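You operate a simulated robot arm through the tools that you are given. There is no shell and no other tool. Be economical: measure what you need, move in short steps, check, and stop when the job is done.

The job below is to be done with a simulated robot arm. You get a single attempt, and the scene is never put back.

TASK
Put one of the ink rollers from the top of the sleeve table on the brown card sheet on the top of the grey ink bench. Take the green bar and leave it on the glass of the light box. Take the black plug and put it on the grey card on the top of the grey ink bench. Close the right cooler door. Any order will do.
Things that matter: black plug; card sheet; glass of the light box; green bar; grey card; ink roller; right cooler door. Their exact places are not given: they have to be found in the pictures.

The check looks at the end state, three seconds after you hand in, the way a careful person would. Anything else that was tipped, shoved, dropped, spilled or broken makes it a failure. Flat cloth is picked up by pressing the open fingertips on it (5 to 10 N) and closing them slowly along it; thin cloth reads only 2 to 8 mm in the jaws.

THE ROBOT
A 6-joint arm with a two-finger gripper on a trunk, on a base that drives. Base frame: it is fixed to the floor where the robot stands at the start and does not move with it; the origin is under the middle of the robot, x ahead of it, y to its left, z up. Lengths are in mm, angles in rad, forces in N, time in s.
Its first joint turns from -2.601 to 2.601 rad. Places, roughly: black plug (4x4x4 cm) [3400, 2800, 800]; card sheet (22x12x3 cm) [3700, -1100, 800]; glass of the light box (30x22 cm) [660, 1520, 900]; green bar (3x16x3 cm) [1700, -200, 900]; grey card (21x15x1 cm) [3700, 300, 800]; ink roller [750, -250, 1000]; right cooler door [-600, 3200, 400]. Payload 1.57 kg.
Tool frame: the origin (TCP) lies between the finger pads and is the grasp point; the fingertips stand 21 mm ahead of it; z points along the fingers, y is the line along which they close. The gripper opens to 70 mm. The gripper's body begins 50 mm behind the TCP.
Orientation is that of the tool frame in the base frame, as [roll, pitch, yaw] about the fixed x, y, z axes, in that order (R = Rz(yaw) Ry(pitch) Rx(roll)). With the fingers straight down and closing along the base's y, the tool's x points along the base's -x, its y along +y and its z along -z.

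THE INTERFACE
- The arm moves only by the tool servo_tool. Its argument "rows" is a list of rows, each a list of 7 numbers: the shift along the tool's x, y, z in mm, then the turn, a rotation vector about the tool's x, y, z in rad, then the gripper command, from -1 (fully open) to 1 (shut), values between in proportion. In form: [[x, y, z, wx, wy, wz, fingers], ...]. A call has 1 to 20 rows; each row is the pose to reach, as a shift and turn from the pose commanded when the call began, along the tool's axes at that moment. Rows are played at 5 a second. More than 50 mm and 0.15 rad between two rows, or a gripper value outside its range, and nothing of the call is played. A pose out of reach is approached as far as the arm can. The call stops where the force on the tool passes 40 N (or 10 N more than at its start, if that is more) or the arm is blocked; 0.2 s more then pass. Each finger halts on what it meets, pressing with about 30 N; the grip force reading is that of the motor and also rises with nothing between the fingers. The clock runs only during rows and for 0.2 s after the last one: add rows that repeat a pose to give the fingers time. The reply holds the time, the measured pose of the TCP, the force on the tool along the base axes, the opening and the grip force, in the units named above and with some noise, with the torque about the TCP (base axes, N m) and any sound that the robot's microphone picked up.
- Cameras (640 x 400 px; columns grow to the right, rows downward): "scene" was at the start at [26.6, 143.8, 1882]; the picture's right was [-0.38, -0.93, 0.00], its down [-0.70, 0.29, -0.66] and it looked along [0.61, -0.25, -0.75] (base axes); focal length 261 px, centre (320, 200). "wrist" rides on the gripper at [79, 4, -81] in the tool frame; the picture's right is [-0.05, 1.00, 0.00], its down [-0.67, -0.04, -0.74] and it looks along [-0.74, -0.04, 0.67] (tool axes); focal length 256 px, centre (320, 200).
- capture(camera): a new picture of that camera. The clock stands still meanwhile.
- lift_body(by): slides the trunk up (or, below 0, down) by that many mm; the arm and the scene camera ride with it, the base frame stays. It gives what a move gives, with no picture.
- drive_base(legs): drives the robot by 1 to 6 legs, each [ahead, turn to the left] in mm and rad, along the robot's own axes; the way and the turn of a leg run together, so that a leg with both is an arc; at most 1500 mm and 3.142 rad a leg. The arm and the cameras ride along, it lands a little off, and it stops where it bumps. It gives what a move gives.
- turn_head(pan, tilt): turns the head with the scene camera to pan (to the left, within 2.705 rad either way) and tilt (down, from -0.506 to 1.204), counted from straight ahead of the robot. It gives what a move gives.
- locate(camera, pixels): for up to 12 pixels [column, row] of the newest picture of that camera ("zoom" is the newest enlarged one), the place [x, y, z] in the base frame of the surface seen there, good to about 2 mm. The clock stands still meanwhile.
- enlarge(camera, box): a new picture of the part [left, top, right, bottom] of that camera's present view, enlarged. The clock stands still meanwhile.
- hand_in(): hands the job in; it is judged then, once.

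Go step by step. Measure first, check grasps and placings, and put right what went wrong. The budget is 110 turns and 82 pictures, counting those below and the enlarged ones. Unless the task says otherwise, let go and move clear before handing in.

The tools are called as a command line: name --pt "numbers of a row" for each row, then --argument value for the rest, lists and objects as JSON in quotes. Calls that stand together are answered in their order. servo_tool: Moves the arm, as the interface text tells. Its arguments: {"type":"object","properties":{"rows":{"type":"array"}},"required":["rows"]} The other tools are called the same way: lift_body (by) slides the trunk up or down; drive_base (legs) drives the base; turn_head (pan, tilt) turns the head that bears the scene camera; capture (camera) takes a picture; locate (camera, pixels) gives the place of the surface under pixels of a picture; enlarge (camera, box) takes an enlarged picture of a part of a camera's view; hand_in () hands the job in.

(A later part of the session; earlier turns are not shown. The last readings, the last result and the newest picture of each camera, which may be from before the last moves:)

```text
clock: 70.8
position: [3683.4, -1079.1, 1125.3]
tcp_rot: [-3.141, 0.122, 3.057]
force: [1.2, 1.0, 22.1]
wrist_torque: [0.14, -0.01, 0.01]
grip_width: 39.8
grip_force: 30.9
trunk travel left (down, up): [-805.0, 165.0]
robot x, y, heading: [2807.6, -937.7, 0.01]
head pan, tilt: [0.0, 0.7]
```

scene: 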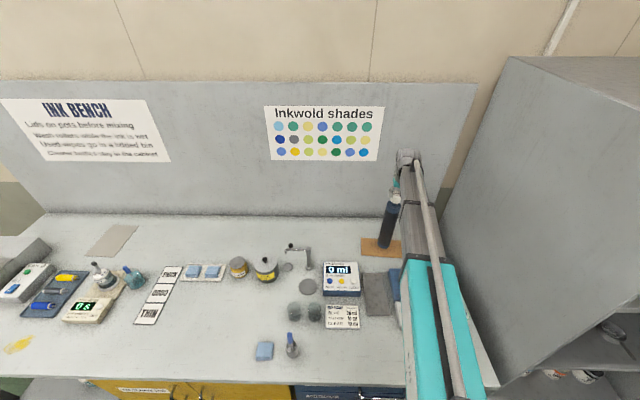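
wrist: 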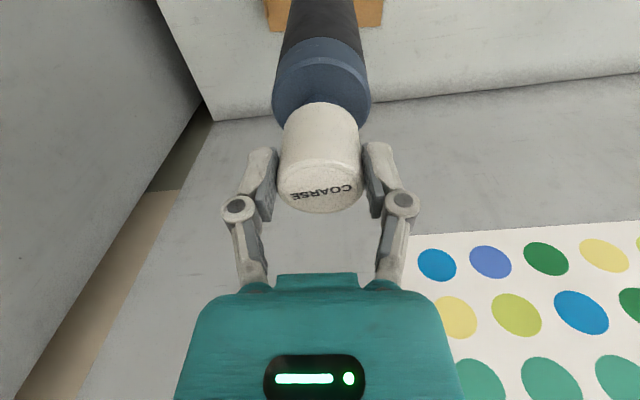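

Contact made and torque settled (standing flat). Look, then open slowly.

lift_body --by 1.5

enlarge --camera "scene" --box '[340, 150, 440, 270]'

servo_tool --pt "0 0 0 0 0 0 0.0" --pt "0 0 0 0 0 0 -0.3" --pt "0 0 0 0 0 0 -0.6" --pt "0 0 0 0 0 0 -1" --pt "0 0 0 0 0 0 -1" --pt "0 0 0 0 0 0 -1"

capture --camera "wrist"

```text
clock: 71.3
position: [3685.8, -1079.6, 1127.0]
tcp_rot: [-3.141, 0.12, 3.056]
force: [-1.9, 1.6, 7.0]
wrist_torque: [0.27, 0.63, -0.02]
grip_width: 39.8
grip_force: 30.4
trunk travel left (down, up): [-806.0, 164.0]
robot x, y, heading: [2807.0, -936.9, 0.008]
head pan, tilt: [0.0, 0.7]
```

```text
3.33 times, centred on (390, 210) of scene
```

zoom: 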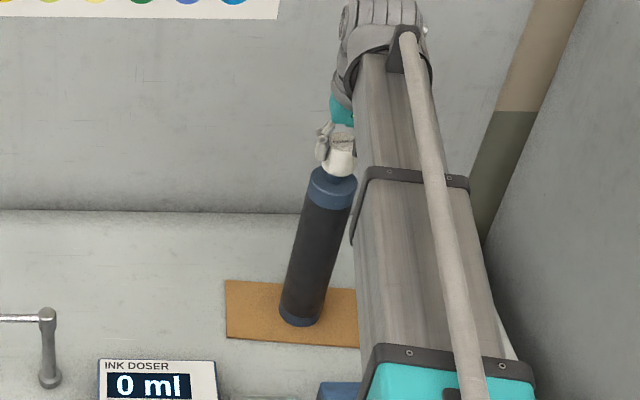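

```text
clock: 72.7
position: [3686.0, -1080.3, 1127.3]
tcp_rot: [3.139, 0.12, 3.057]
force: [-0.6, 0.1, 0.0]
wrist_torque: [0.0, 0.0, 0.0]
grip_width: 70.1
grip_force: 0.1
trunk travel left (down, up): [-806.0, 164.0]
robot x, y, heading: [2811.5, -937.2, 0.003]
head pan, tilt: [0.0, 0.7]
```

```text
45 pictures are left
```

wrist: 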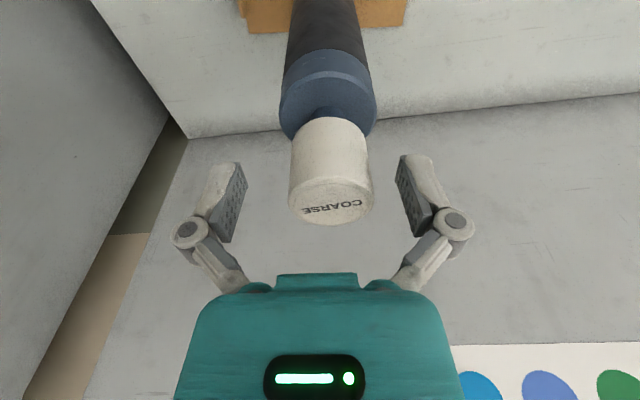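

Released and standing. Raise the trunk straight up, untilt, and check the roller.

lift_body --by 100

servo_tool --pt "0 0 0 0 0.06 0 -1" --pt "0 0 0 0 0.12 0 -1" --pt "0 0 0 0 0.12 0 -1"

servo_tool --pt "45 0 0 0 0 0 -1" --pt "90 0 0 0 0 0 -1" --pt "135 0 0 0 0 0 -1" --pt "180 0 0 0 0 0 -1" --pt "180 0 0 0 0 0 -1"

capture --camera "scene"

```text
clock: 74.0
position: [3686.0, -1079.7, 1227.7]
tcp_rot: [3.141, 0.119, 3.057]
force: [0.2, 0.3, -0.2]
wrist_torque: [0.04, -0.02, -0.01]
grip_width: 70.0
grip_force: 0.1
trunk travel left (down, up): [-906.0, 64.0]
robot x, y, heading: [2814.3, -937.1, 0.005]
head pan, tilt: [0.0, 0.7]
```

```text
clock: 74.8
position: [3684.7, -1079.5, 1225.1]
tcp_rot: [3.141, -0.001, 3.055]
force: [-0.4, 0.4, 1.1]
wrist_torque: [0.01, -0.02, 0.04]
grip_width: 70.1
grip_force: 0.1
trunk travel left (down, up): [-906.0, 64.0]
robot x, y, heading: [2805.8, -940.3, 0.008]
head pan, tilt: [0.0, 0.7]
```

```text
clock: 76.0
position: [3506.9, -1064.2, 1224.4]
tcp_rot: [-3.141, 0.001, 3.056]
force: [0.2, 0.8, 0.2]
wrist_torque: [-0.01, 0.02, -0.01]
grip_width: 69.7
grip_force: 0.1
out of reach, approached as far as the arm can: row 1
trunk travel left (down, up): [-906.0, 64.0]
robot x, y, heading: [2810.9, -941.1, 0.004]
head pan, tilt: [0.0, 0.7]
```

```text
44 pictures are left
```

scene: 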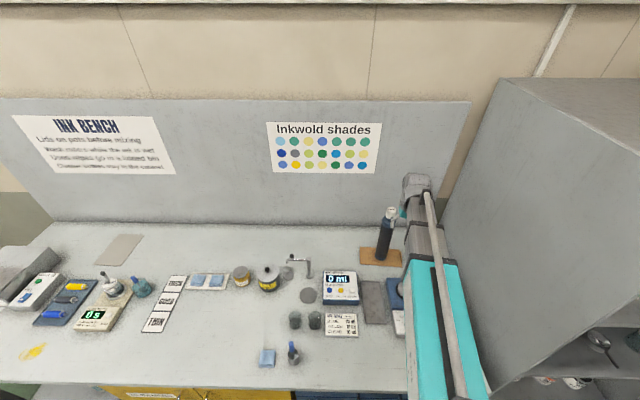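

Roller stands on the card. Now back off, turn left, and look along the aisle toward the plug bench.

drive_base --legs '[[-420, 0], [0, 1.565]]'

turn_head --pan -0.2 --tilt 0.45

capture --camera "scene"

```text
clock: 84.7
position: [2535.3, -242.1, 1224.7]
tcp_rot: [3.14, -0.001, -1.666]
force: [-0.3, 0.5, -0.3]
wrist_torque: [-0.05, 0.03, 0.01]
grip_width: 70.0
grip_force: 0.1
trunk travel left (down, up): [-906.0, 64.0]
robot x, y, heading: [2447.2, -938.8, 1.558]
head pan, tilt: [0.0, 0.7]
```

```text
clock: 85.4
position: [2536.6, -244.7, 1224.2]
tcp_rot: [3.14, 0.001, -1.665]
force: [0.0, 0.1, 0.2]
wrist_torque: [0.02, -0.04, 0.03]
grip_width: 70.0
grip_force: 0.1
trunk travel left (down, up): [-906.0, 64.0]
robot x, y, heading: [2443.6, -942.3, 1.56]
head pan, tilt: [-0.201, 0.45]
```

```text
43 pictures are left
```

scene: 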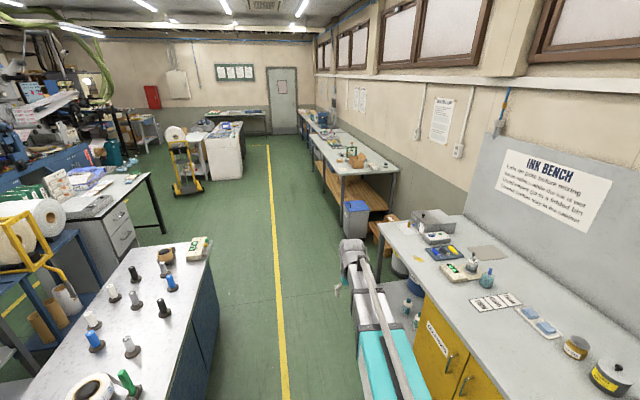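

Aisle is clear; locate the plug bench front and the blue bin.

locate --camera "scene" --pixels '[[345, 235], [342, 177], [310, 135], [355, 150], [370, 165], [377, 225], [210, 245], [128, 378], [133, 395]]'

enlarge --camera "scene" --box '[300, 120, 420, 195]'

enlarge --camera "scene" --box '[40, 330, 180, 400]'

```text
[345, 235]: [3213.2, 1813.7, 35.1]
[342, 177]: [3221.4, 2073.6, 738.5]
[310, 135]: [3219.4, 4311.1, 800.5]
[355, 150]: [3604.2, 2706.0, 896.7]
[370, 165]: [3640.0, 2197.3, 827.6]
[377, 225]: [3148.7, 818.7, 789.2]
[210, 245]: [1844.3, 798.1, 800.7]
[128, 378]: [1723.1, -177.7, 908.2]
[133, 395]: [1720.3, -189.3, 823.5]
```

```text
5.33 times, centred on (360, 158) of scene
```

zoom: 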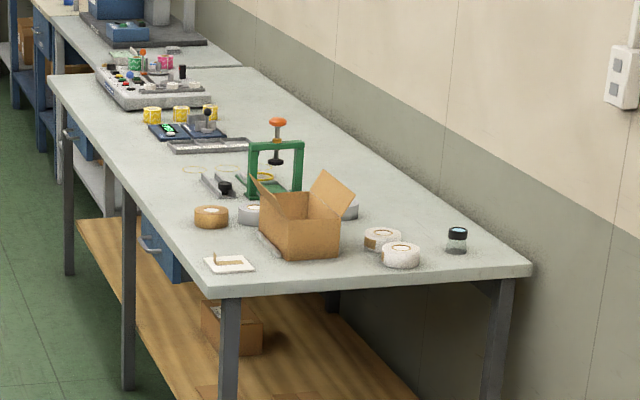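

```text
4.57 times, centred on (110, 365) of scene
```

zoom: 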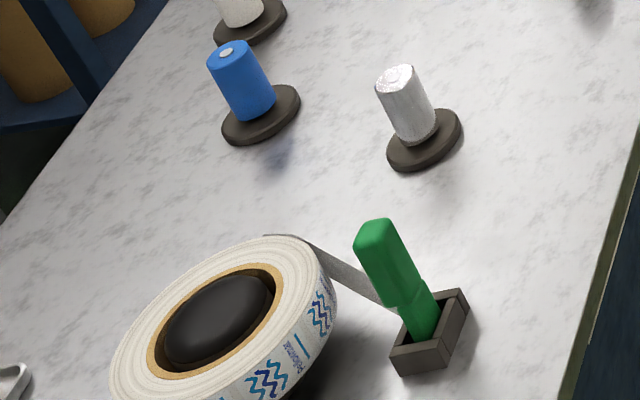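

The black plug sits by the green press at about [3400,2800]. Drive up the aisle and turn to face that bench.

drive_base --legs '[[1500, 0], [1500, 0.01], [650, 0], [0, -1.565]]'

turn_head --pan 0.1 --tilt 0.75

capture --camera "scene"

```text
clock: 113.2
position: [3115.2, 2669.3, 1225.6]
tcp_rot: [3.138, 0.001, 3.074]
force: [-0.3, -0.4, 0.7]
wrist_torque: [0.0, 0.01, -0.03]
grip_width: 69.8
grip_force: 0.0
trunk travel left (down, up): [-906.0, 64.0]
robot x, y, heading: [2415.2, 2775.5, 0.026]
head pan, tilt: [-0.201, 0.45]
```

```text
clock: 114.0
position: [3116.3, 2669.4, 1224.5]
tcp_rot: [-3.141, 0.0, 3.074]
force: [-0.3, 0.3, -0.2]
wrist_torque: [0.02, -0.02, 0.02]
grip_width: 69.8
grip_force: 0.1
trunk travel left (down, up): [-906.0, 64.0]
robot x, y, heading: [2416.4, 2778.6, 0.026]
head pan, tilt: [0.099, 0.75]
```

```text
40 pictures are left
```

scene: 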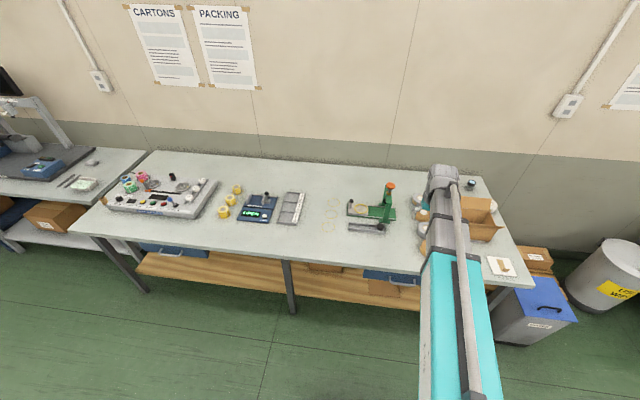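

enlarge --camera "scene" --box '[320, 170, 440, 250]'

enlarge --camera "scene" --box '[90, 160, 320, 250]'

locate --camera "scene" --pixels '[[380, 226], [172, 177], [360, 227], [390, 186], [265, 196], [168, 184]]'

```text
5.00 times, centred on (380, 210) of scene
```

zoom: 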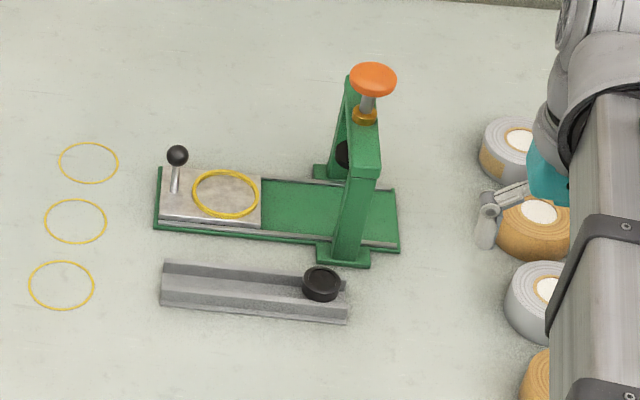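

```text
2.78 times, centred on (205, 205) of scene
```

zoom: 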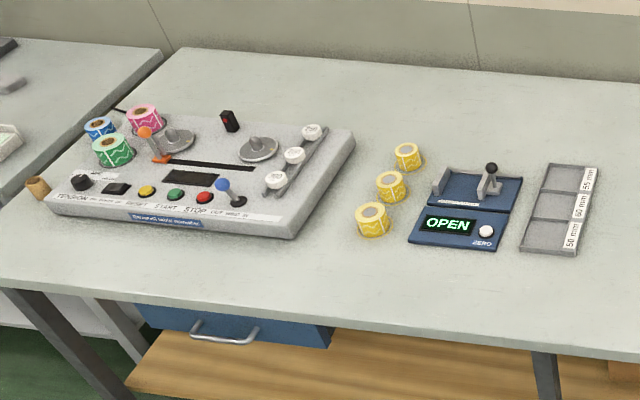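

```text
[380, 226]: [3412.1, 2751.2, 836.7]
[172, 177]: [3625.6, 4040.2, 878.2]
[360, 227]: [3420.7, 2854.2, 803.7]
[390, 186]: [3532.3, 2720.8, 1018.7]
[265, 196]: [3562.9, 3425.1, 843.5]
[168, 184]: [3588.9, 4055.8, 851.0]
```

The black plug is at about [3412,2751,837] on the channel beside the green press. Drive 250 mm closer and position above it.

drive_base --legs '[[250, -0.026]]'

capture --camera "scene"

```text
clock: 116.1
position: [3367.3, 2653.1, 1224.8]
tcp_rot: [-3.141, 0.0, 3.05]
force: [0.9, 0.3, 0.2]
wrist_torque: [-0.01, 0.0, 0.05]
grip_width: 70.3
grip_force: 0.1
trunk travel left (down, up): [-906.0, 64.0]
robot x, y, heading: [2667.7, 2786.3, -0.009]
head pan, tilt: [0.099, 0.75]
```

```text
37 pictures are left
```

scene: 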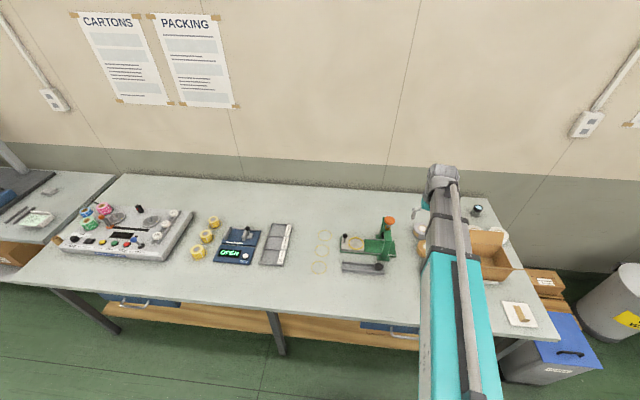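

enlarge --camera "scene" --box '[330, 205, 410, 285]'

locate --camera "zoom" --pixels '[[405, 310], [420, 300], [390, 300], [404, 295], [404, 325], [465, 250], [300, 310], [440, 175], [480, 130], [430, 265]]'

```text
5.00 times, centred on (370, 245) of scene
```

zoom: 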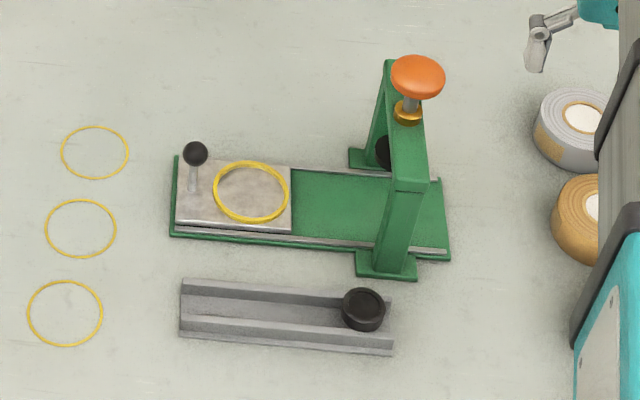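

```text
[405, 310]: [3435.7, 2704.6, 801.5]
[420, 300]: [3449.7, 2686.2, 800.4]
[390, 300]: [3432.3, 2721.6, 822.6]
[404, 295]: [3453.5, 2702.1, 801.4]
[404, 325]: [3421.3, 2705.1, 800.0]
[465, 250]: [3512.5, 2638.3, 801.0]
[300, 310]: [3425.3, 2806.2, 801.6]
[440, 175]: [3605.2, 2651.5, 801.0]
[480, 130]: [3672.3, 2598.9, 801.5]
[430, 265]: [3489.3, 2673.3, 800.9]
```

locate --camera "zoom" --pixels '[[363, 300], [345, 302], [382, 302], [363, 291], [363, 314], [362, 325], [385, 276], [400, 200], [300, 285], [300, 345], [410, 75]]'

```text
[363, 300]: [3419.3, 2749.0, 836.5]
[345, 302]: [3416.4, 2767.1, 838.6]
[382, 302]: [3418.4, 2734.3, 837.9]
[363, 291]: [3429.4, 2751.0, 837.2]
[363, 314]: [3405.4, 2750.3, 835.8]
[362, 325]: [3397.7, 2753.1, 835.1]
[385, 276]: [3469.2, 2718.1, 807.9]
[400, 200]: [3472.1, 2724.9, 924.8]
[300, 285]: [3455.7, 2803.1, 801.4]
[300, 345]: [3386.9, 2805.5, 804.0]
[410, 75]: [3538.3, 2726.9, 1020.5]
```

Plug top centre ≈[3415,2751,837], 40 mm wide; press column front face is at x≈3472. Move above it and square the tool.

servo_tool --pt "-19 50 0 0 0 -0.045 -1" --pt "-38.5 100 0 0 0 -0.09 -1" --pt "-38.5 101.9 0 0 0 -0.09 -1" --pt "-38.5 101.9 0 0 0 -0.09 -1"

lift_body --by -280

capture --camera "wrist"

```text
refused: row 1 steps farther than a row can; nothing moved
```

```text
clock: 118.9
position: [3367.7, 2652.6, 944.8]
tcp_rot: [-3.141, -0.001, 3.048]
force: [0.8, -0.7, -0.3]
wrist_torque: [-0.01, -0.01, -0.05]
grip_width: 70.1
grip_force: 0.1
trunk travel left (down, up): [-626.0, 344.0]
robot x, y, heading: [2669.2, 2785.3, -0.008]
head pan, tilt: [0.099, 0.75]
```

```text
35 pictures are left
```

wrist: 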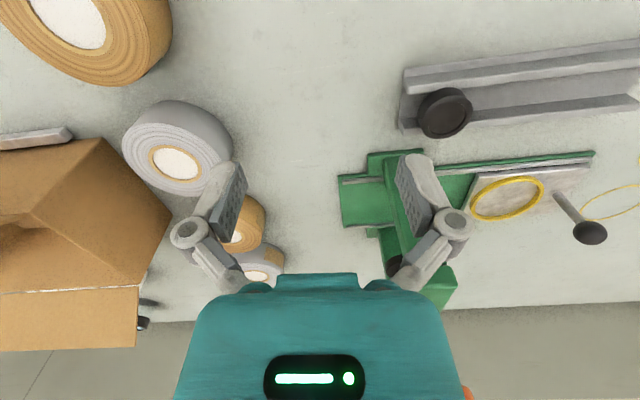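

The move was refused (step too large) while the trunk lowered 280 mm beside it, harmlessly. Plug is visible at (445,112); repeat the lateral move in smaller steps at this height (path stays clear of the press, x<3440).

servo_tool --pt "-10 25 0 0 0 -0.02 -1" --pt "-20 50 0 0 0 -0.045 -1" --pt "-30 75 0 0 0 -0.07 -1" --pt "-38.5 101.9 0 0 0 -0.09 -1" --pt "-38.5 101.9 0 0 0 -0.09 -1"

capture --camera "wrist"

```text
clock: 120.1
position: [3415.3, 2750.9, 944.7]
tcp_rot: [-3.142, -0.002, 3.139]
force: [0.8, -0.1, -1.1]
wrist_torque: [-0.03, -0.01, 0.01]
grip_width: 69.8
grip_force: 0.0
trunk travel left (down, up): [-626.0, 344.0]
robot x, y, heading: [2668.8, 2785.9, -0.009]
head pan, tilt: [0.099, 0.75]
```

```text
34 pictures are left
```

wrist: 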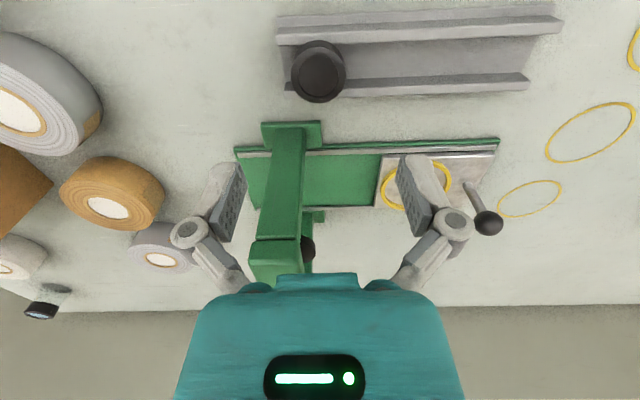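

locate --camera "wrist" --pixels '[[319, 73], [319, 52], [319, 96], [296, 73], [342, 73], [420, 25], [420, 85], [420, 50], [285, 130]]'

```text
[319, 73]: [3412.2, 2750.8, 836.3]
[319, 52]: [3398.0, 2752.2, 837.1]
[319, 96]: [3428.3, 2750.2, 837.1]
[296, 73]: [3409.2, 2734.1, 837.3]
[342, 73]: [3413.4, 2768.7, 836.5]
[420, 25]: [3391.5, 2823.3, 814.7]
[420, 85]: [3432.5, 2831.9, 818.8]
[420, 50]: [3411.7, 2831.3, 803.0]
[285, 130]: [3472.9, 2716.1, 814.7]
```

Plug centre [3413,2751], channel walls at x≈3391/3432 leave room for the fingers. Lower 116 mm and grip.

lift_body --by -100

lift_body --by -16

servo_tool --pt "2 0 0 0 0 0 -0.5" --pt "2 0 0 0 0 0 0" --pt "2 0 0 0 0 0 0.5" --pt "2 0 0 0 0 0 1" --pt "2 0 0 0 0 0 1" --pt "2 0 0 0 0 0 1"

lift_body --by 15

capture --camera "wrist"

```text
clock: 121.5
position: [3416.1, 2752.2, 845.1]
tcp_rot: [-3.141, 0.0, 3.14]
force: [0.1, -0.2, 0.5]
wrist_torque: [0.0, 0.01, 0.01]
grip_width: 70.0
grip_force: 0.1
trunk travel left (down, up): [-526.0, 444.0]
robot x, y, heading: [2672.2, 2786.6, -0.009]
head pan, tilt: [0.099, 0.75]
```

```text
clock: 122.1
position: [3416.1, 2752.0, 829.7]
tcp_rot: [-3.141, 0.001, 3.139]
force: [-0.1, -0.3, 0.0]
wrist_torque: [-0.01, 0.03, 0.01]
grip_width: 70.1
grip_force: 0.1
trunk travel left (down, up): [-510.0, 460.0]
robot x, y, heading: [2674.1, 2785.9, -0.011]
head pan, tilt: [0.099, 0.75]
```

```text
clock: 123.5
position: [3413.9, 2751.9, 829.8]
tcp_rot: [-3.141, -0.001, 3.141]
force: [0.5, -0.2, 5.3]
wrist_torque: [-0.06, 0.0, 0.02]
grip_width: 36.2
grip_force: 30.3
trunk travel left (down, up): [-510.0, 460.0]
robot x, y, heading: [2668.8, 2790.1, -0.01]
head pan, tilt: [0.099, 0.75]
```

```text
clock: 124.1
position: [3413.7, 2751.5, 844.1]
tcp_rot: [3.14, -0.002, 3.139]
force: [-0.4, 0.8, -0.1]
wrist_torque: [0.0, 0.0, -0.01]
grip_width: 36.2
grip_force: 30.2
trunk travel left (down, up): [-525.0, 445.0]
robot x, y, heading: [2674.3, 2784.3, -0.005]
head pan, tilt: [0.099, 0.75]
```

```text
33 pictures are left
```

wrist: 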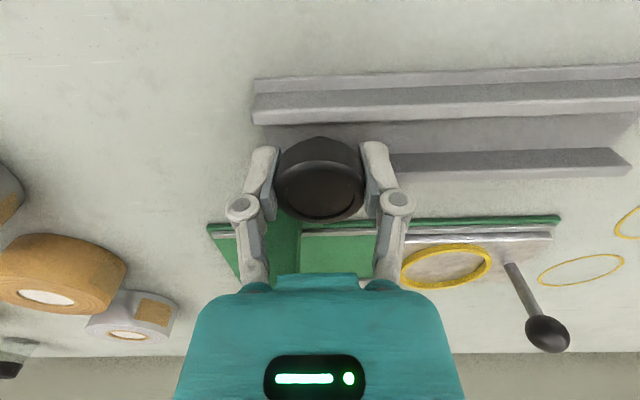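

Plug is held at 36.2 mm. Raise, back off, and drive to the grey card (y≈310).

lift_body --by 350

drive_base --legs '[[-250, 0], [0, -1.565], [1250, 0], [1240, 0], [0, 1.57]]'

turn_head --pan 0.1 --tilt 0.75

capture --camera "scene"

```text
clock: 127.5
position: [3414.0, 2752.3, 1193.8]
tcp_rot: [-3.141, 0.0, 3.14]
force: [0.4, 0.5, 0.5]
wrist_torque: [-0.03, -0.01, 0.02]
grip_width: 36.4
grip_force: 30.4
trunk travel left (down, up): [-875.0, 95.0]
robot x, y, heading: [2669.9, 2786.2, -0.013]
head pan, tilt: [0.099, 0.75]
```

```text
clock: 155.7
position: [3170.4, 261.8, 1194.3]
tcp_rot: [3.141, 0.0, 3.141]
force: [0.2, -0.4, 0.2]
wrist_torque: [-0.01, 0.03, -0.01]
grip_width: 35.9
grip_force: 30.0
trunk travel left (down, up): [-875.0, 95.0]
robot x, y, heading: [2429.4, 251.2, -0.013]
head pan, tilt: [0.099, 0.75]
```

```text
clock: 156.2
position: [3169.1, 263.9, 1193.7]
tcp_rot: [-3.142, 0.0, 3.14]
force: [0.5, 0.6, 0.3]
wrist_torque: [0.02, -0.01, -0.02]
grip_width: 36.1
grip_force: 29.9
trunk travel left (down, up): [-875.0, 95.0]
robot x, y, heading: [2426.8, 251.4, -0.013]
head pan, tilt: [0.099, 0.75]
```

```text
32 pictures are left
```

scene: 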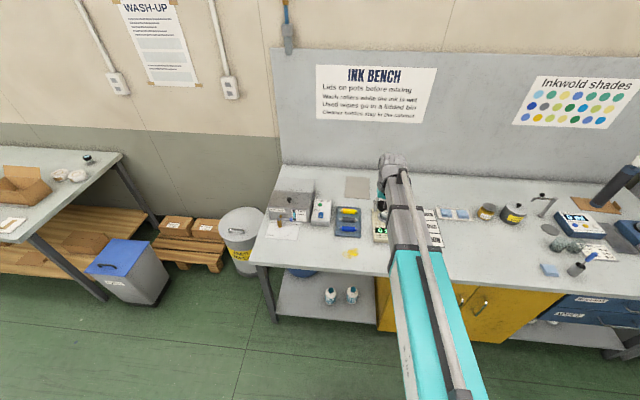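

locate --camera "scene" --pixels '[[347, 178], [368, 178], [368, 197], [347, 196], [357, 187], [348, 213], [380, 200]]'

drive_base --legs '[[380, 0]]'

```text
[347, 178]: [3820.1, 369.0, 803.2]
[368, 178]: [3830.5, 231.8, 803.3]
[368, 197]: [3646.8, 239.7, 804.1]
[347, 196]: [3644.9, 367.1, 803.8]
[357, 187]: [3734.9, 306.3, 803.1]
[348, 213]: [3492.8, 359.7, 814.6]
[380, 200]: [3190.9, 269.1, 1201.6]
```

```text
clock: 159.0
position: [3543.1, 259.2, 1192.6]
tcp_rot: [3.141, 0.0, -3.14]
force: [0.9, 0.0, 0.1]
wrist_torque: [0.02, -0.01, 0.0]
grip_width: 35.8
grip_force: 30.3
trunk travel left (down, up): [-875.0, 95.0]
robot x, y, heading: [2801.5, 249.6, -0.009]
head pan, tilt: [0.099, 0.75]
```

Card spans x 3640–3830, y 235–370. Extend to (3715,302), then lower.

servo_tool --pt "-40 10 0 0 0 0 1" --pt "-80 20 0 0 0 0 1" --pt "-120 30 0 0 0 0 1" --pt "-150 40 0 0 0 0 1" --pt "-172 43 0 0 0 0 1" --pt "-172 43 0 0 0 0 1"

lift_body --by -310

capture --camera "wrist"

```text
clock: 160.4
position: [3713.8, 304.2, 1193.9]
tcp_rot: [-3.14, 0.0, -3.14]
force: [-0.3, 1.0, 0.3]
wrist_torque: [-0.02, -0.03, 0.0]
grip_width: 36.3
grip_force: 30.4
trunk travel left (down, up): [-875.0, 95.0]
robot x, y, heading: [2799.7, 248.3, -0.013]
head pan, tilt: [0.099, 0.75]
```

```text
clock: 163.5
position: [3713.3, 302.9, 884.1]
tcp_rot: [3.141, 0.0, -3.14]
force: [-0.1, 0.2, -0.8]
wrist_torque: [0.0, -0.01, 0.01]
grip_width: 36.8
grip_force: 30.7
trunk travel left (down, up): [-565.0, 405.0]
robot x, y, heading: [2803.4, 246.9, -0.012]
head pan, tilt: [0.099, 0.75]
```

```text
31 pictures are left
```

wrist: 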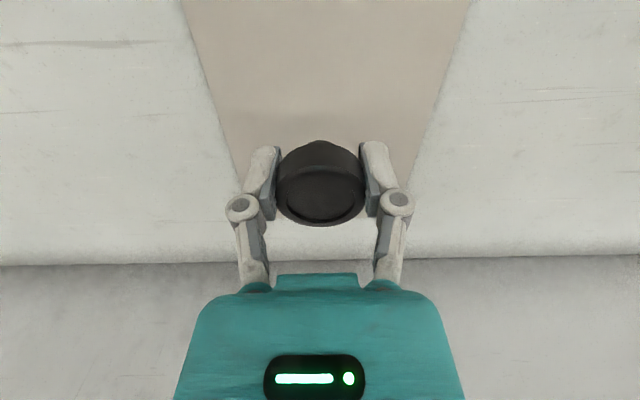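

Plug is over the card. Lower in steps until contact.

lift_body --by -44

lift_body --by -5

lift_body --by -3

```text
clock: 164.4
position: [3714.8, 303.6, 839.6]
tcp_rot: [-3.141, 0.001, -3.14]
force: [-0.2, -0.1, 1.2]
wrist_torque: [-0.04, -0.03, 0.03]
grip_width: 36.8
grip_force: 29.9
trunk travel left (down, up): [-521.0, 449.0]
robot x, y, heading: [2800.4, 249.8, -0.006]
head pan, tilt: [0.099, 0.75]
```

```text
clock: 164.9
position: [3714.3, 303.0, 835.5]
tcp_rot: [3.141, 0.001, -3.14]
force: [0.0, -0.3, -0.4]
wrist_torque: [-0.02, -0.02, 0.0]
grip_width: 36.8
grip_force: 29.6
trunk travel left (down, up): [-516.0, 454.0]
robot x, y, heading: [2797.8, 246.6, -0.008]
head pan, tilt: [0.099, 0.75]
```

```text
clock: 165.4
position: [3715.4, 303.9, 831.7]
tcp_rot: [-3.141, 0.0, -3.139]
force: [-0.9, 0.3, -0.1]
wrist_torque: [0.04, -0.01, -0.01]
grip_width: 36.6
grip_force: 30.3
trunk travel left (down, up): [-513.0, 457.0]
robot x, y, heading: [2796.4, 246.1, -0.011]
head pan, tilt: [0.099, 0.75]
```

lift_body --by -2

lift_body --by -2

```text
clock: 166.0
position: [3714.3, 303.4, 830.5]
tcp_rot: [3.14, -0.001, -3.141]
force: [0.2, 0.2, -0.4]
wrist_torque: [0.0, -0.01, 0.01]
grip_width: 36.6
grip_force: 30.0
trunk travel left (down, up): [-511.0, 459.0]
robot x, y, heading: [2797.4, 249.0, -0.008]
head pan, tilt: [0.099, 0.75]
```

```text
clock: 166.5
position: [3713.4, 302.7, 828.6]
tcp_rot: [3.142, 0.0, -3.139]
force: [0.2, 1.0, -0.2]
wrist_torque: [0.0, -0.05, -0.01]
grip_width: 36.5
grip_force: 30.0
trunk travel left (down, up): [-509.0, 461.0]
robot x, y, heading: [2797.9, 246.5, -0.006]
head pan, tilt: [0.099, 0.75]
```

lift_body --by -1.5

lift_body --by -1.5

capture --camera "wrist"

```text
clock: 167.0
position: [3714.5, 303.5, 825.4]
tcp_rot: [-3.141, 0.001, -3.14]
force: [-0.4, 0.6, -0.8]
wrist_torque: [0.0, 0.0, -0.02]
grip_width: 36.5
grip_force: 29.7
trunk travel left (down, up): [-508.0, 462.0]
robot x, y, heading: [2802.1, 248.7, -0.005]
head pan, tilt: [0.099, 0.75]
```

```text
clock: 167.5
position: [3714.2, 302.5, 826.1]
tcp_rot: [-3.141, 0.002, -3.14]
force: [2.3, 0.5, 12.1]
wrist_torque: [0.05, -0.05, 0.02]
grip_width: 36.9
grip_force: 30.1
trunk travel left (down, up): [-506.0, 464.0]
robot x, y, heading: [2799.1, 250.5, -0.011]
head pan, tilt: [0.099, 0.75]
```

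```text
30 pictures are left
```

wrist: 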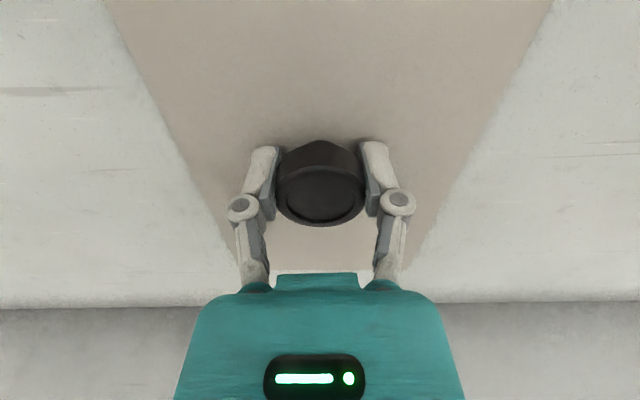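

Contact at z≈826. Open and raise.

servo_tool --pt "0 0 0 0 0 0 0.0" --pt "0 0 0 0 0 0 -0.4" --pt "0 0 0 0 0 0 -1" --pt "0 0 0 0 0 0 -1" --pt "0 0 0 0 0 0 -1"

lift_body --by 150

capture --camera "wrist"

lift_body --by 250

```text
clock: 168.7
position: [3714.6, 303.9, 824.9]
tcp_rot: [3.141, 0.002, -3.139]
force: [0.6, -0.4, 0.6]
wrist_torque: [0.03, 0.02, 0.03]
grip_width: 70.0
grip_force: 0.1
trunk travel left (down, up): [-506.0, 464.0]
robot x, y, heading: [2801.8, 249.5, -0.013]
head pan, tilt: [0.099, 0.75]
```

```text
clock: 170.5
position: [3715.2, 302.9, 974.5]
tcp_rot: [3.14, 0.0, -3.14]
force: [0.2, 0.0, 0.7]
wrist_torque: [0.01, 0.01, -0.01]
grip_width: 70.0
grip_force: 0.0
trunk travel left (down, up): [-656.0, 314.0]
robot x, y, heading: [2799.3, 251.6, -0.011]
head pan, tilt: [0.099, 0.75]
```

```text
29 pictures are left
```

wrist: 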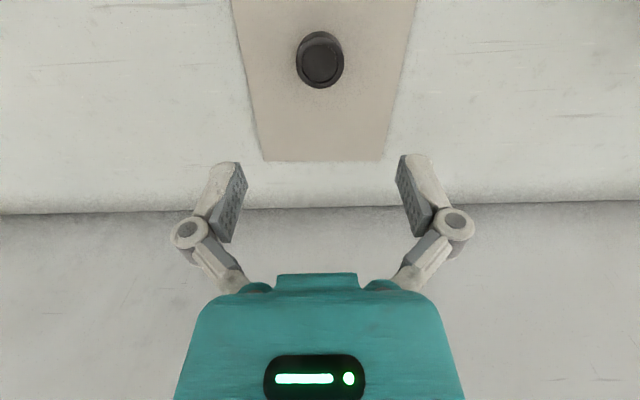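

```text
clock: 173.0
position: [3713.4, 303.7, 1225.2]
tcp_rot: [-3.14, -0.001, -3.14]
force: [1.0, 0.2, 0.2]
wrist_torque: [-0.01, 0.03, -0.02]
grip_width: 70.1
grip_force: 0.0
trunk travel left (down, up): [-906.0, 64.0]
robot x, y, heading: [2799.9, 245.0, -0.009]
head pan, tilt: [0.099, 0.75]
```

The plug sits well on the card. Retract the arm, then drive to face the green bar from behind the center bench.

servo_tool --pt "40 0 0 0 0 0 -1" --pt "80 0 0 0 0 0 -1" --pt "120 0 0 0 0 0 -1" --pt "160 -20 0 0 0 0 -1" --pt "180 -50 0 0 0 0 -1" --pt "180 -50 0 0 0 0 -1"

drive_base --legs '[[-320, 0], [0, -1.56], [420, 0], [0, -1.57]]'

turn_head --pan 0.0 --tilt 0.85

capture --camera "scene"

```text
clock: 174.4
position: [3532.8, 251.6, 1224.9]
tcp_rot: [3.141, 0.0, -3.14]
force: [-1.2, 0.3, 0.3]
wrist_torque: [0.0, -0.04, -0.02]
grip_width: 70.1
grip_force: 0.0
trunk travel left (down, up): [-906.0, 64.0]
robot x, y, heading: [2797.8, 248.7, -0.012]
head pan, tilt: [0.099, 0.75]
```

```text
clock: 191.0
position: [1734.3, -164.6, 1225.4]
tcp_rot: [-3.141, 0.0, -0.005]
force: [1.0, -0.1, -0.7]
wrist_torque: [-0.01, -0.02, 0.0]
grip_width: 70.0
grip_force: 0.1
trunk travel left (down, up): [-906.0, 64.0]
robot x, y, heading: [2466.1, -234.7, 3.134]
head pan, tilt: [0.099, 0.75]
```

```text
clock: 191.7
position: [1734.5, -169.6, 1226.5]
tcp_rot: [3.141, 0.0, -0.003]
force: [0.7, -1.2, -0.1]
wrist_torque: [0.08, -0.02, 0.0]
grip_width: 70.0
grip_force: 0.1
trunk travel left (down, up): [-906.0, 64.0]
robot x, y, heading: [2466.3, -235.5, 3.132]
head pan, tilt: [0.0, 0.85]
```

```text
28 pictures are left
```

scene: 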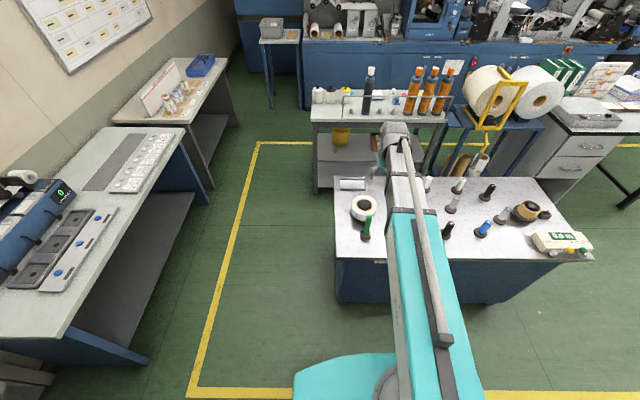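

enlarge --camera "scene" --box '[340, 190, 400, 250]'

locate --camera "zoom" --pixels '[[285, 180], [285, 250], [275, 300], [268, 320], [280, 340], [300, 320], [230, 130]]'

capture --camera "wrist"

```text
6.67 times, centred on (370, 220) of scene
```

zoom: 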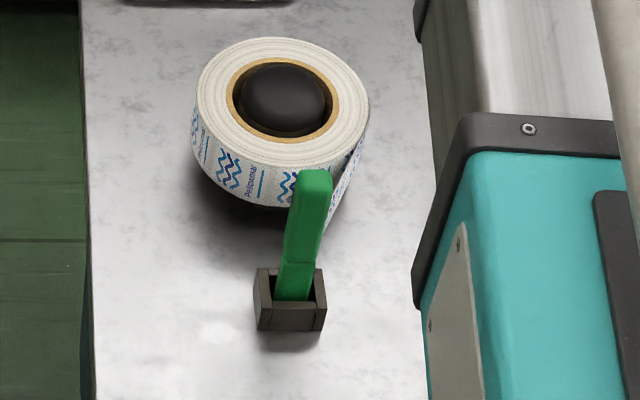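

```text
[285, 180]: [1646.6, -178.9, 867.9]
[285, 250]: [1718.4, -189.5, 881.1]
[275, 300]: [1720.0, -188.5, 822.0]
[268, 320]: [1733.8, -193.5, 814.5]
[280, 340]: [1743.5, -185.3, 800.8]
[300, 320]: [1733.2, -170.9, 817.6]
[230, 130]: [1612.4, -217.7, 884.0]
```

```text
26 pictures are left
```

wrist: 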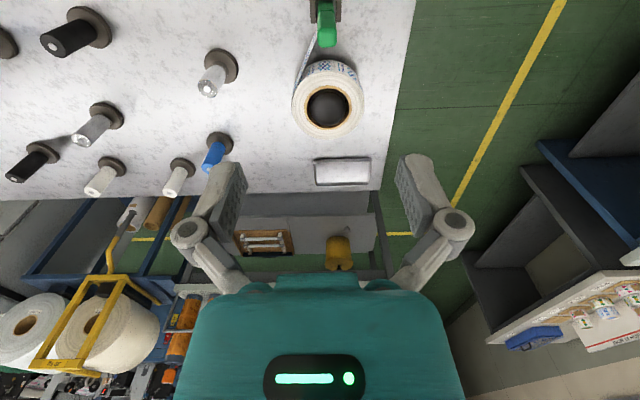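

locate --camera "wrist" --pixels '[[327, 25], [327, 35], [327, 42], [318, 30], [336, 30], [327, 15], [327, 100], [318, 165], [340, 160]]'

enlarge --camera "wrist" --box '[270, 0, 390, 140]'

```text
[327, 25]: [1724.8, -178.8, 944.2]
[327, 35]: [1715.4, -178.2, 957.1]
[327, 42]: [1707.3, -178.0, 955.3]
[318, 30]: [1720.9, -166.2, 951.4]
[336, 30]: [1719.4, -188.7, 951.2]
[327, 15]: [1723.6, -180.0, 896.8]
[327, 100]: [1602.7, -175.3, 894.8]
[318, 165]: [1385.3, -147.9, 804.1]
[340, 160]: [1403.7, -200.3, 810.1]
```

```text
2.86 times, centred on (330, 70) of wrist
```

zoom: 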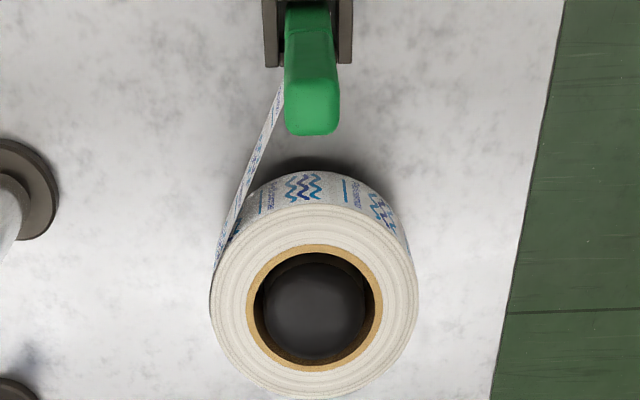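

Bar top centre ≈[1714,-178.5,957], ~25 mm wide. Align above and lower.

servo_tool --pt "-10 6 0 0 0 0 -1" --pt "-20 11 0 0 0 0 -1" --pt "-20 11 0 0 0 0 -1"

lift_body --by -225

capture --camera "wrist"

locate --camera "wrist" --pixels '[[320, 120], [320, 135], [320, 105], [300, 115], [340, 115], [320, 150]]'

```text
clock: 192.5
position: [1715.2, -176.1, 1226.6]
tcp_rot: [3.141, -0.002, -0.004]
force: [0.1, 0.0, -0.3]
wrist_torque: [0.01, 0.01, 0.01]
grip_width: 69.9
grip_force: 0.1
trunk travel left (down, up): [-906.0, 64.0]
robot x, y, heading: [2466.1, -231.3, 3.136]
head pan, tilt: [0.0, 0.85]
```

```text
clock: 194.8
position: [1715.5, -176.0, 1000.8]
tcp_rot: [-3.141, 0.0, -0.005]
force: [-0.6, 0.1, 0.0]
wrist_torque: [0.01, 0.0, 0.01]
grip_width: 70.3
grip_force: 0.0
trunk travel left (down, up): [-681.0, 289.0]
robot x, y, heading: [2465.3, -234.1, 3.133]
head pan, tilt: [0.0, 0.85]
```

```text
24 pictures are left
```

wrist: 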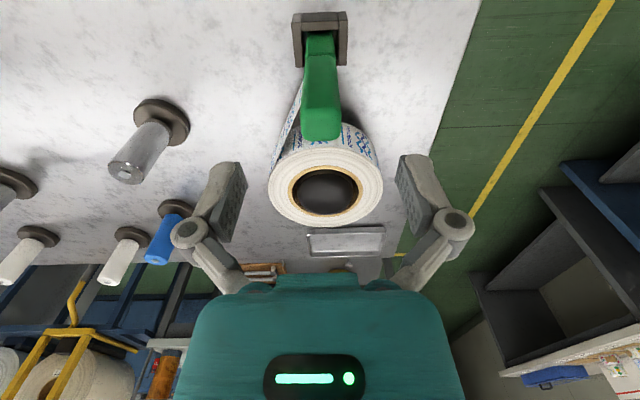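

```text
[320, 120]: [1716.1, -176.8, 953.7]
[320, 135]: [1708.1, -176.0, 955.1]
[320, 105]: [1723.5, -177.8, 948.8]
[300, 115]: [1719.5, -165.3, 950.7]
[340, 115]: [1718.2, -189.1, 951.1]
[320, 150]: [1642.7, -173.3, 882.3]
```

Well centred. Lower 66 mm and grip.

lift_body --by -66

servo_tool --pt "0 0 0 0 0 0 -0.4" --pt "0 0 0 0 0 0 0.1" --pt "0 0 0 0 0 0 0.6" --pt "0 0 0 0 0 0 1" --pt "0 0 0 0 0 0 1" --pt "0 0 0 0 0 0 1" --pt "0 0 0 0 0 0 1"

lift_body --by 30

capture --camera "wrist"

```text
clock: 195.9
position: [1714.3, -175.6, 934.5]
tcp_rot: [3.141, 0.001, -0.004]
force: [-0.4, 0.4, 0.3]
wrist_torque: [-0.02, -0.02, 0.03]
grip_width: 70.0
grip_force: 0.0
trunk travel left (down, up): [-615.0, 355.0]
robot x, y, heading: [2466.0, -229.1, 3.136]
head pan, tilt: [0.0, 0.85]
```

```text
clock: 197.5
position: [1715.3, -176.6, 934.4]
tcp_rot: [3.142, 0.001, -0.004]
force: [0.3, 0.2, 1.6]
wrist_torque: [-0.02, -0.03, -0.01]
grip_width: 23.2
grip_force: 30.0
trunk travel left (down, up): [-615.0, 355.0]
robot x, y, heading: [2464.5, -233.1, 3.135]
head pan, tilt: [0.0, 0.85]
```

```text
clock: 198.2
position: [1714.6, -176.1, 964.1]
tcp_rot: [3.141, 0.0, -0.003]
force: [-0.7, 1.2, -1.6]
wrist_torque: [0.0, 0.0, 0.03]
grip_width: 23.4
grip_force: 29.9
trunk travel left (down, up): [-645.0, 325.0]
robot x, y, heading: [2463.3, -237.7, 3.131]
head pan, tilt: [0.0, 0.85]
```

```text
23 pictures are left
```

wrist: 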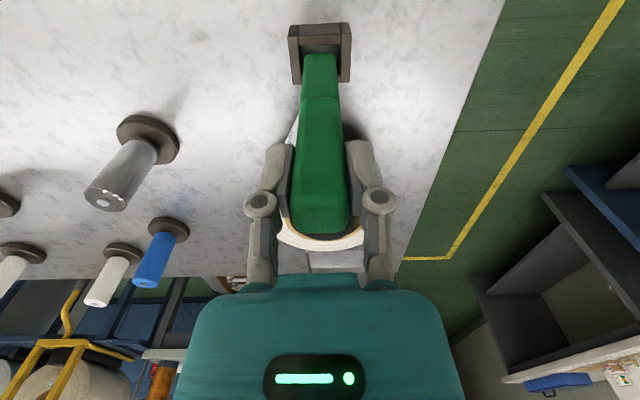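

Bar came free cleanly (23 mm). Raise and drive toward the light box from the aisle side.

lift_body --by 300

drive_base --legs '[[0, -1.565], [900, 0], [850, 0], [0, 1.565], [300, 0]]'

turn_head --pan 0.0 --tilt 0.7

capture --camera "scene"

```text
clock: 201.2
position: [1715.0, -176.4, 1262.8]
tcp_rot: [-3.141, 0.0, -0.003]
force: [0.2, 0.3, -0.6]
wrist_torque: [-0.03, 0.0, 0.04]
grip_width: 23.4
grip_force: 30.1
trunk travel left (down, up): [-945.0, 25.0]
robot x, y, heading: [2466.1, -234.0, 3.132]
head pan, tilt: [0.0, 0.85]
```

```text
clock: 225.5
position: [1411.4, 1626.0, 1263.1]
tcp_rot: [-3.14, -0.002, -0.028]
force: [-0.8, -0.5, -0.6]
wrist_torque: [0.05, 0.01, 0.02]
grip_width: 23.0
grip_force: 29.6
trunk travel left (down, up): [-945.0, 25.0]
robot x, y, heading: [2162.0, 1585.7, 3.122]
head pan, tilt: [0.0, 0.85]
```

```text
clock: 226.2
position: [1412.3, 1627.7, 1263.3]
tcp_rot: [3.141, 0.0, -0.031]
force: [-0.5, 0.7, -0.8]
wrist_torque: [-0.02, 0.01, 0.0]
grip_width: 23.4
grip_force: 30.2
trunk travel left (down, up): [-945.0, 25.0]
robot x, y, heading: [2163.5, 1582.6, 3.12]
head pan, tilt: [0.0, 0.7]
```

```text
22 pictures are left
```

scene: 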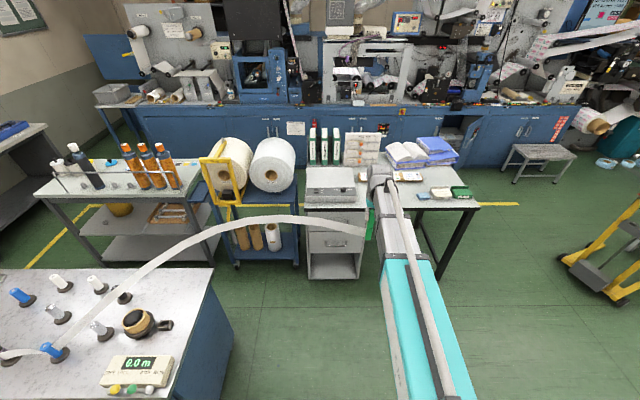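

A white strip now stretches from the centre bench (20,352) to the bar (367,228): the bar is attached to the label tape. Take a closer look before going on.

enlarge --camera "scene" --box '[290, 160, 430, 260]'

turn_head --pan 0.75 --tilt 0.7

capture --camera "scene"

capture --camera "wrist"

```text
4.00 times, centred on (360, 210) of scene
```

zoom: 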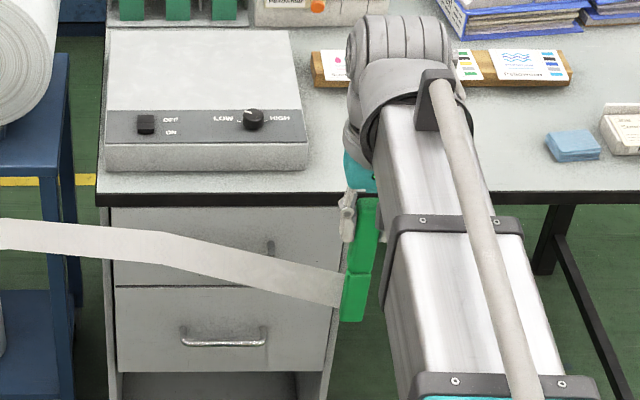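

```text
clock: 227.3
position: [1413.2, 1625.2, 1264.8]
tcp_rot: [3.141, -0.002, -0.027]
force: [-0.2, 0.8, -1.0]
wrist_torque: [0.02, 0.0, 0.02]
grip_width: 23.6
grip_force: 30.2
trunk travel left (down, up): [-945.0, 25.0]
robot x, y, heading: [2161.2, 1585.2, 3.117]
head pan, tilt: [0.75, 0.7]
```

```text
20 pictures are left
```

scene: 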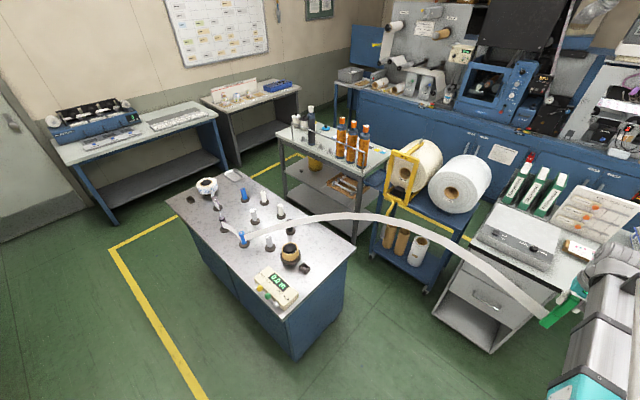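

```text
19 pictures are left
```

wrist: 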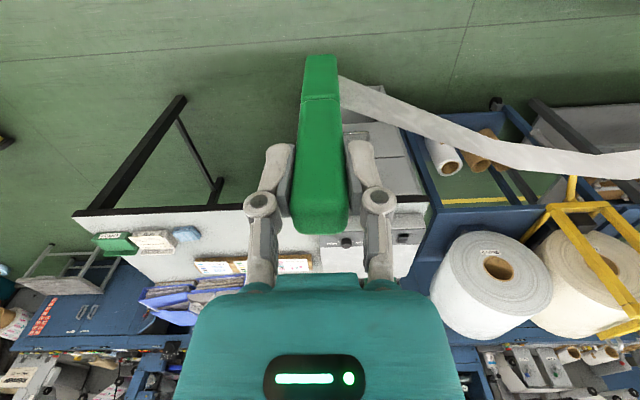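

enlarge --camera "scene" --box '[180, 160, 380, 300]'

```text
2.86 times, centred on (280, 230) of scene
```

zoom: 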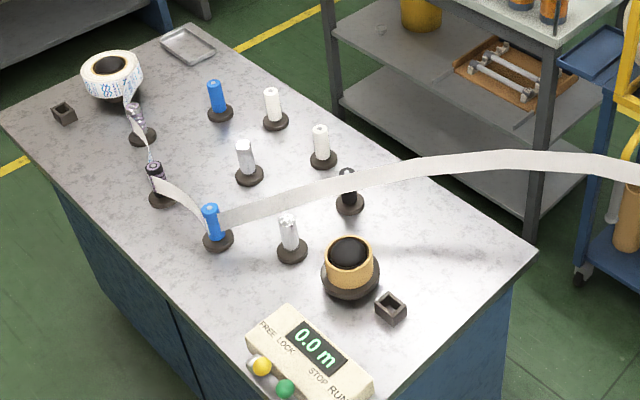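

The bar is the leader of the label web, which simply pays out around the (all upright) pegs; nothing tipped. I'll measure the light box, then lay the bar down on its glass.

turn_head --pan 0.05 --tilt 0.7

enlarge --camera "scene" --box '[280, 140, 440, 260]'

locate --camera "zoom" --pixels '[[160, 145], [310, 145], [160, 185], [310, 185], [160, 230], [160, 245], [240, 190], [320, 245], [160, 260], [160, 275], [240, 235]]'

```text
clock: 228.3
position: [1412.5, 1624.0, 1264.1]
tcp_rot: [-3.142, 0.0, -0.029]
force: [-1.3, -0.5, -0.5]
wrist_torque: [-0.01, 0.01, 0.0]
grip_width: 23.4
grip_force: 30.2
trunk travel left (down, up): [-945.0, 25.0]
robot x, y, heading: [2160.0, 1582.7, 3.122]
head pan, tilt: [0.051, 0.7]
```

```text
3.33 times, centred on (360, 200) of scene
```

zoom: 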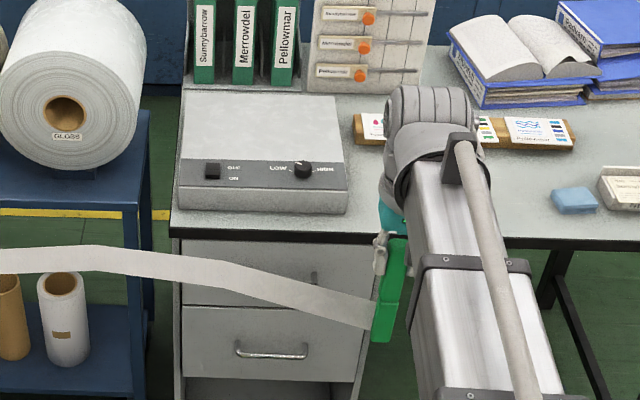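

```text
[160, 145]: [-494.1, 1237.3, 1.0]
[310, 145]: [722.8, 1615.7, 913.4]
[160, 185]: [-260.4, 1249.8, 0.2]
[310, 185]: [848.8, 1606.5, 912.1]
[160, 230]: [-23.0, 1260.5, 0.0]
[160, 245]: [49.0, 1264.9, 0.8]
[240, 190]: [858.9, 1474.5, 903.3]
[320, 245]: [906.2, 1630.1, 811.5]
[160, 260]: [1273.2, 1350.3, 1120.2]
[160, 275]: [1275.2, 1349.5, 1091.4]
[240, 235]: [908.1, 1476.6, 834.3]
```

locate --camera "zoom" --pixels '[[190, 100], [330, 100], [188, 155], [340, 158], [260, 130], [260, 98], [260, 156], [303, 168], [213, 170], [190, 183], [340, 188], [263, 80]]'

```text
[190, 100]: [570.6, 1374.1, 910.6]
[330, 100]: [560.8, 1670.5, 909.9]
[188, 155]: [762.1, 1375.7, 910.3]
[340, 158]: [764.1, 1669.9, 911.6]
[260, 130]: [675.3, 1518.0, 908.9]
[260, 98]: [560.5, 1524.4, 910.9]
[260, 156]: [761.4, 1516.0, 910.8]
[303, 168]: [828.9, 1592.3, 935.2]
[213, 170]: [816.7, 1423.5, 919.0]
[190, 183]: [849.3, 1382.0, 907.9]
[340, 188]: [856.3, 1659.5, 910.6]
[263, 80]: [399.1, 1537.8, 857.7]
```

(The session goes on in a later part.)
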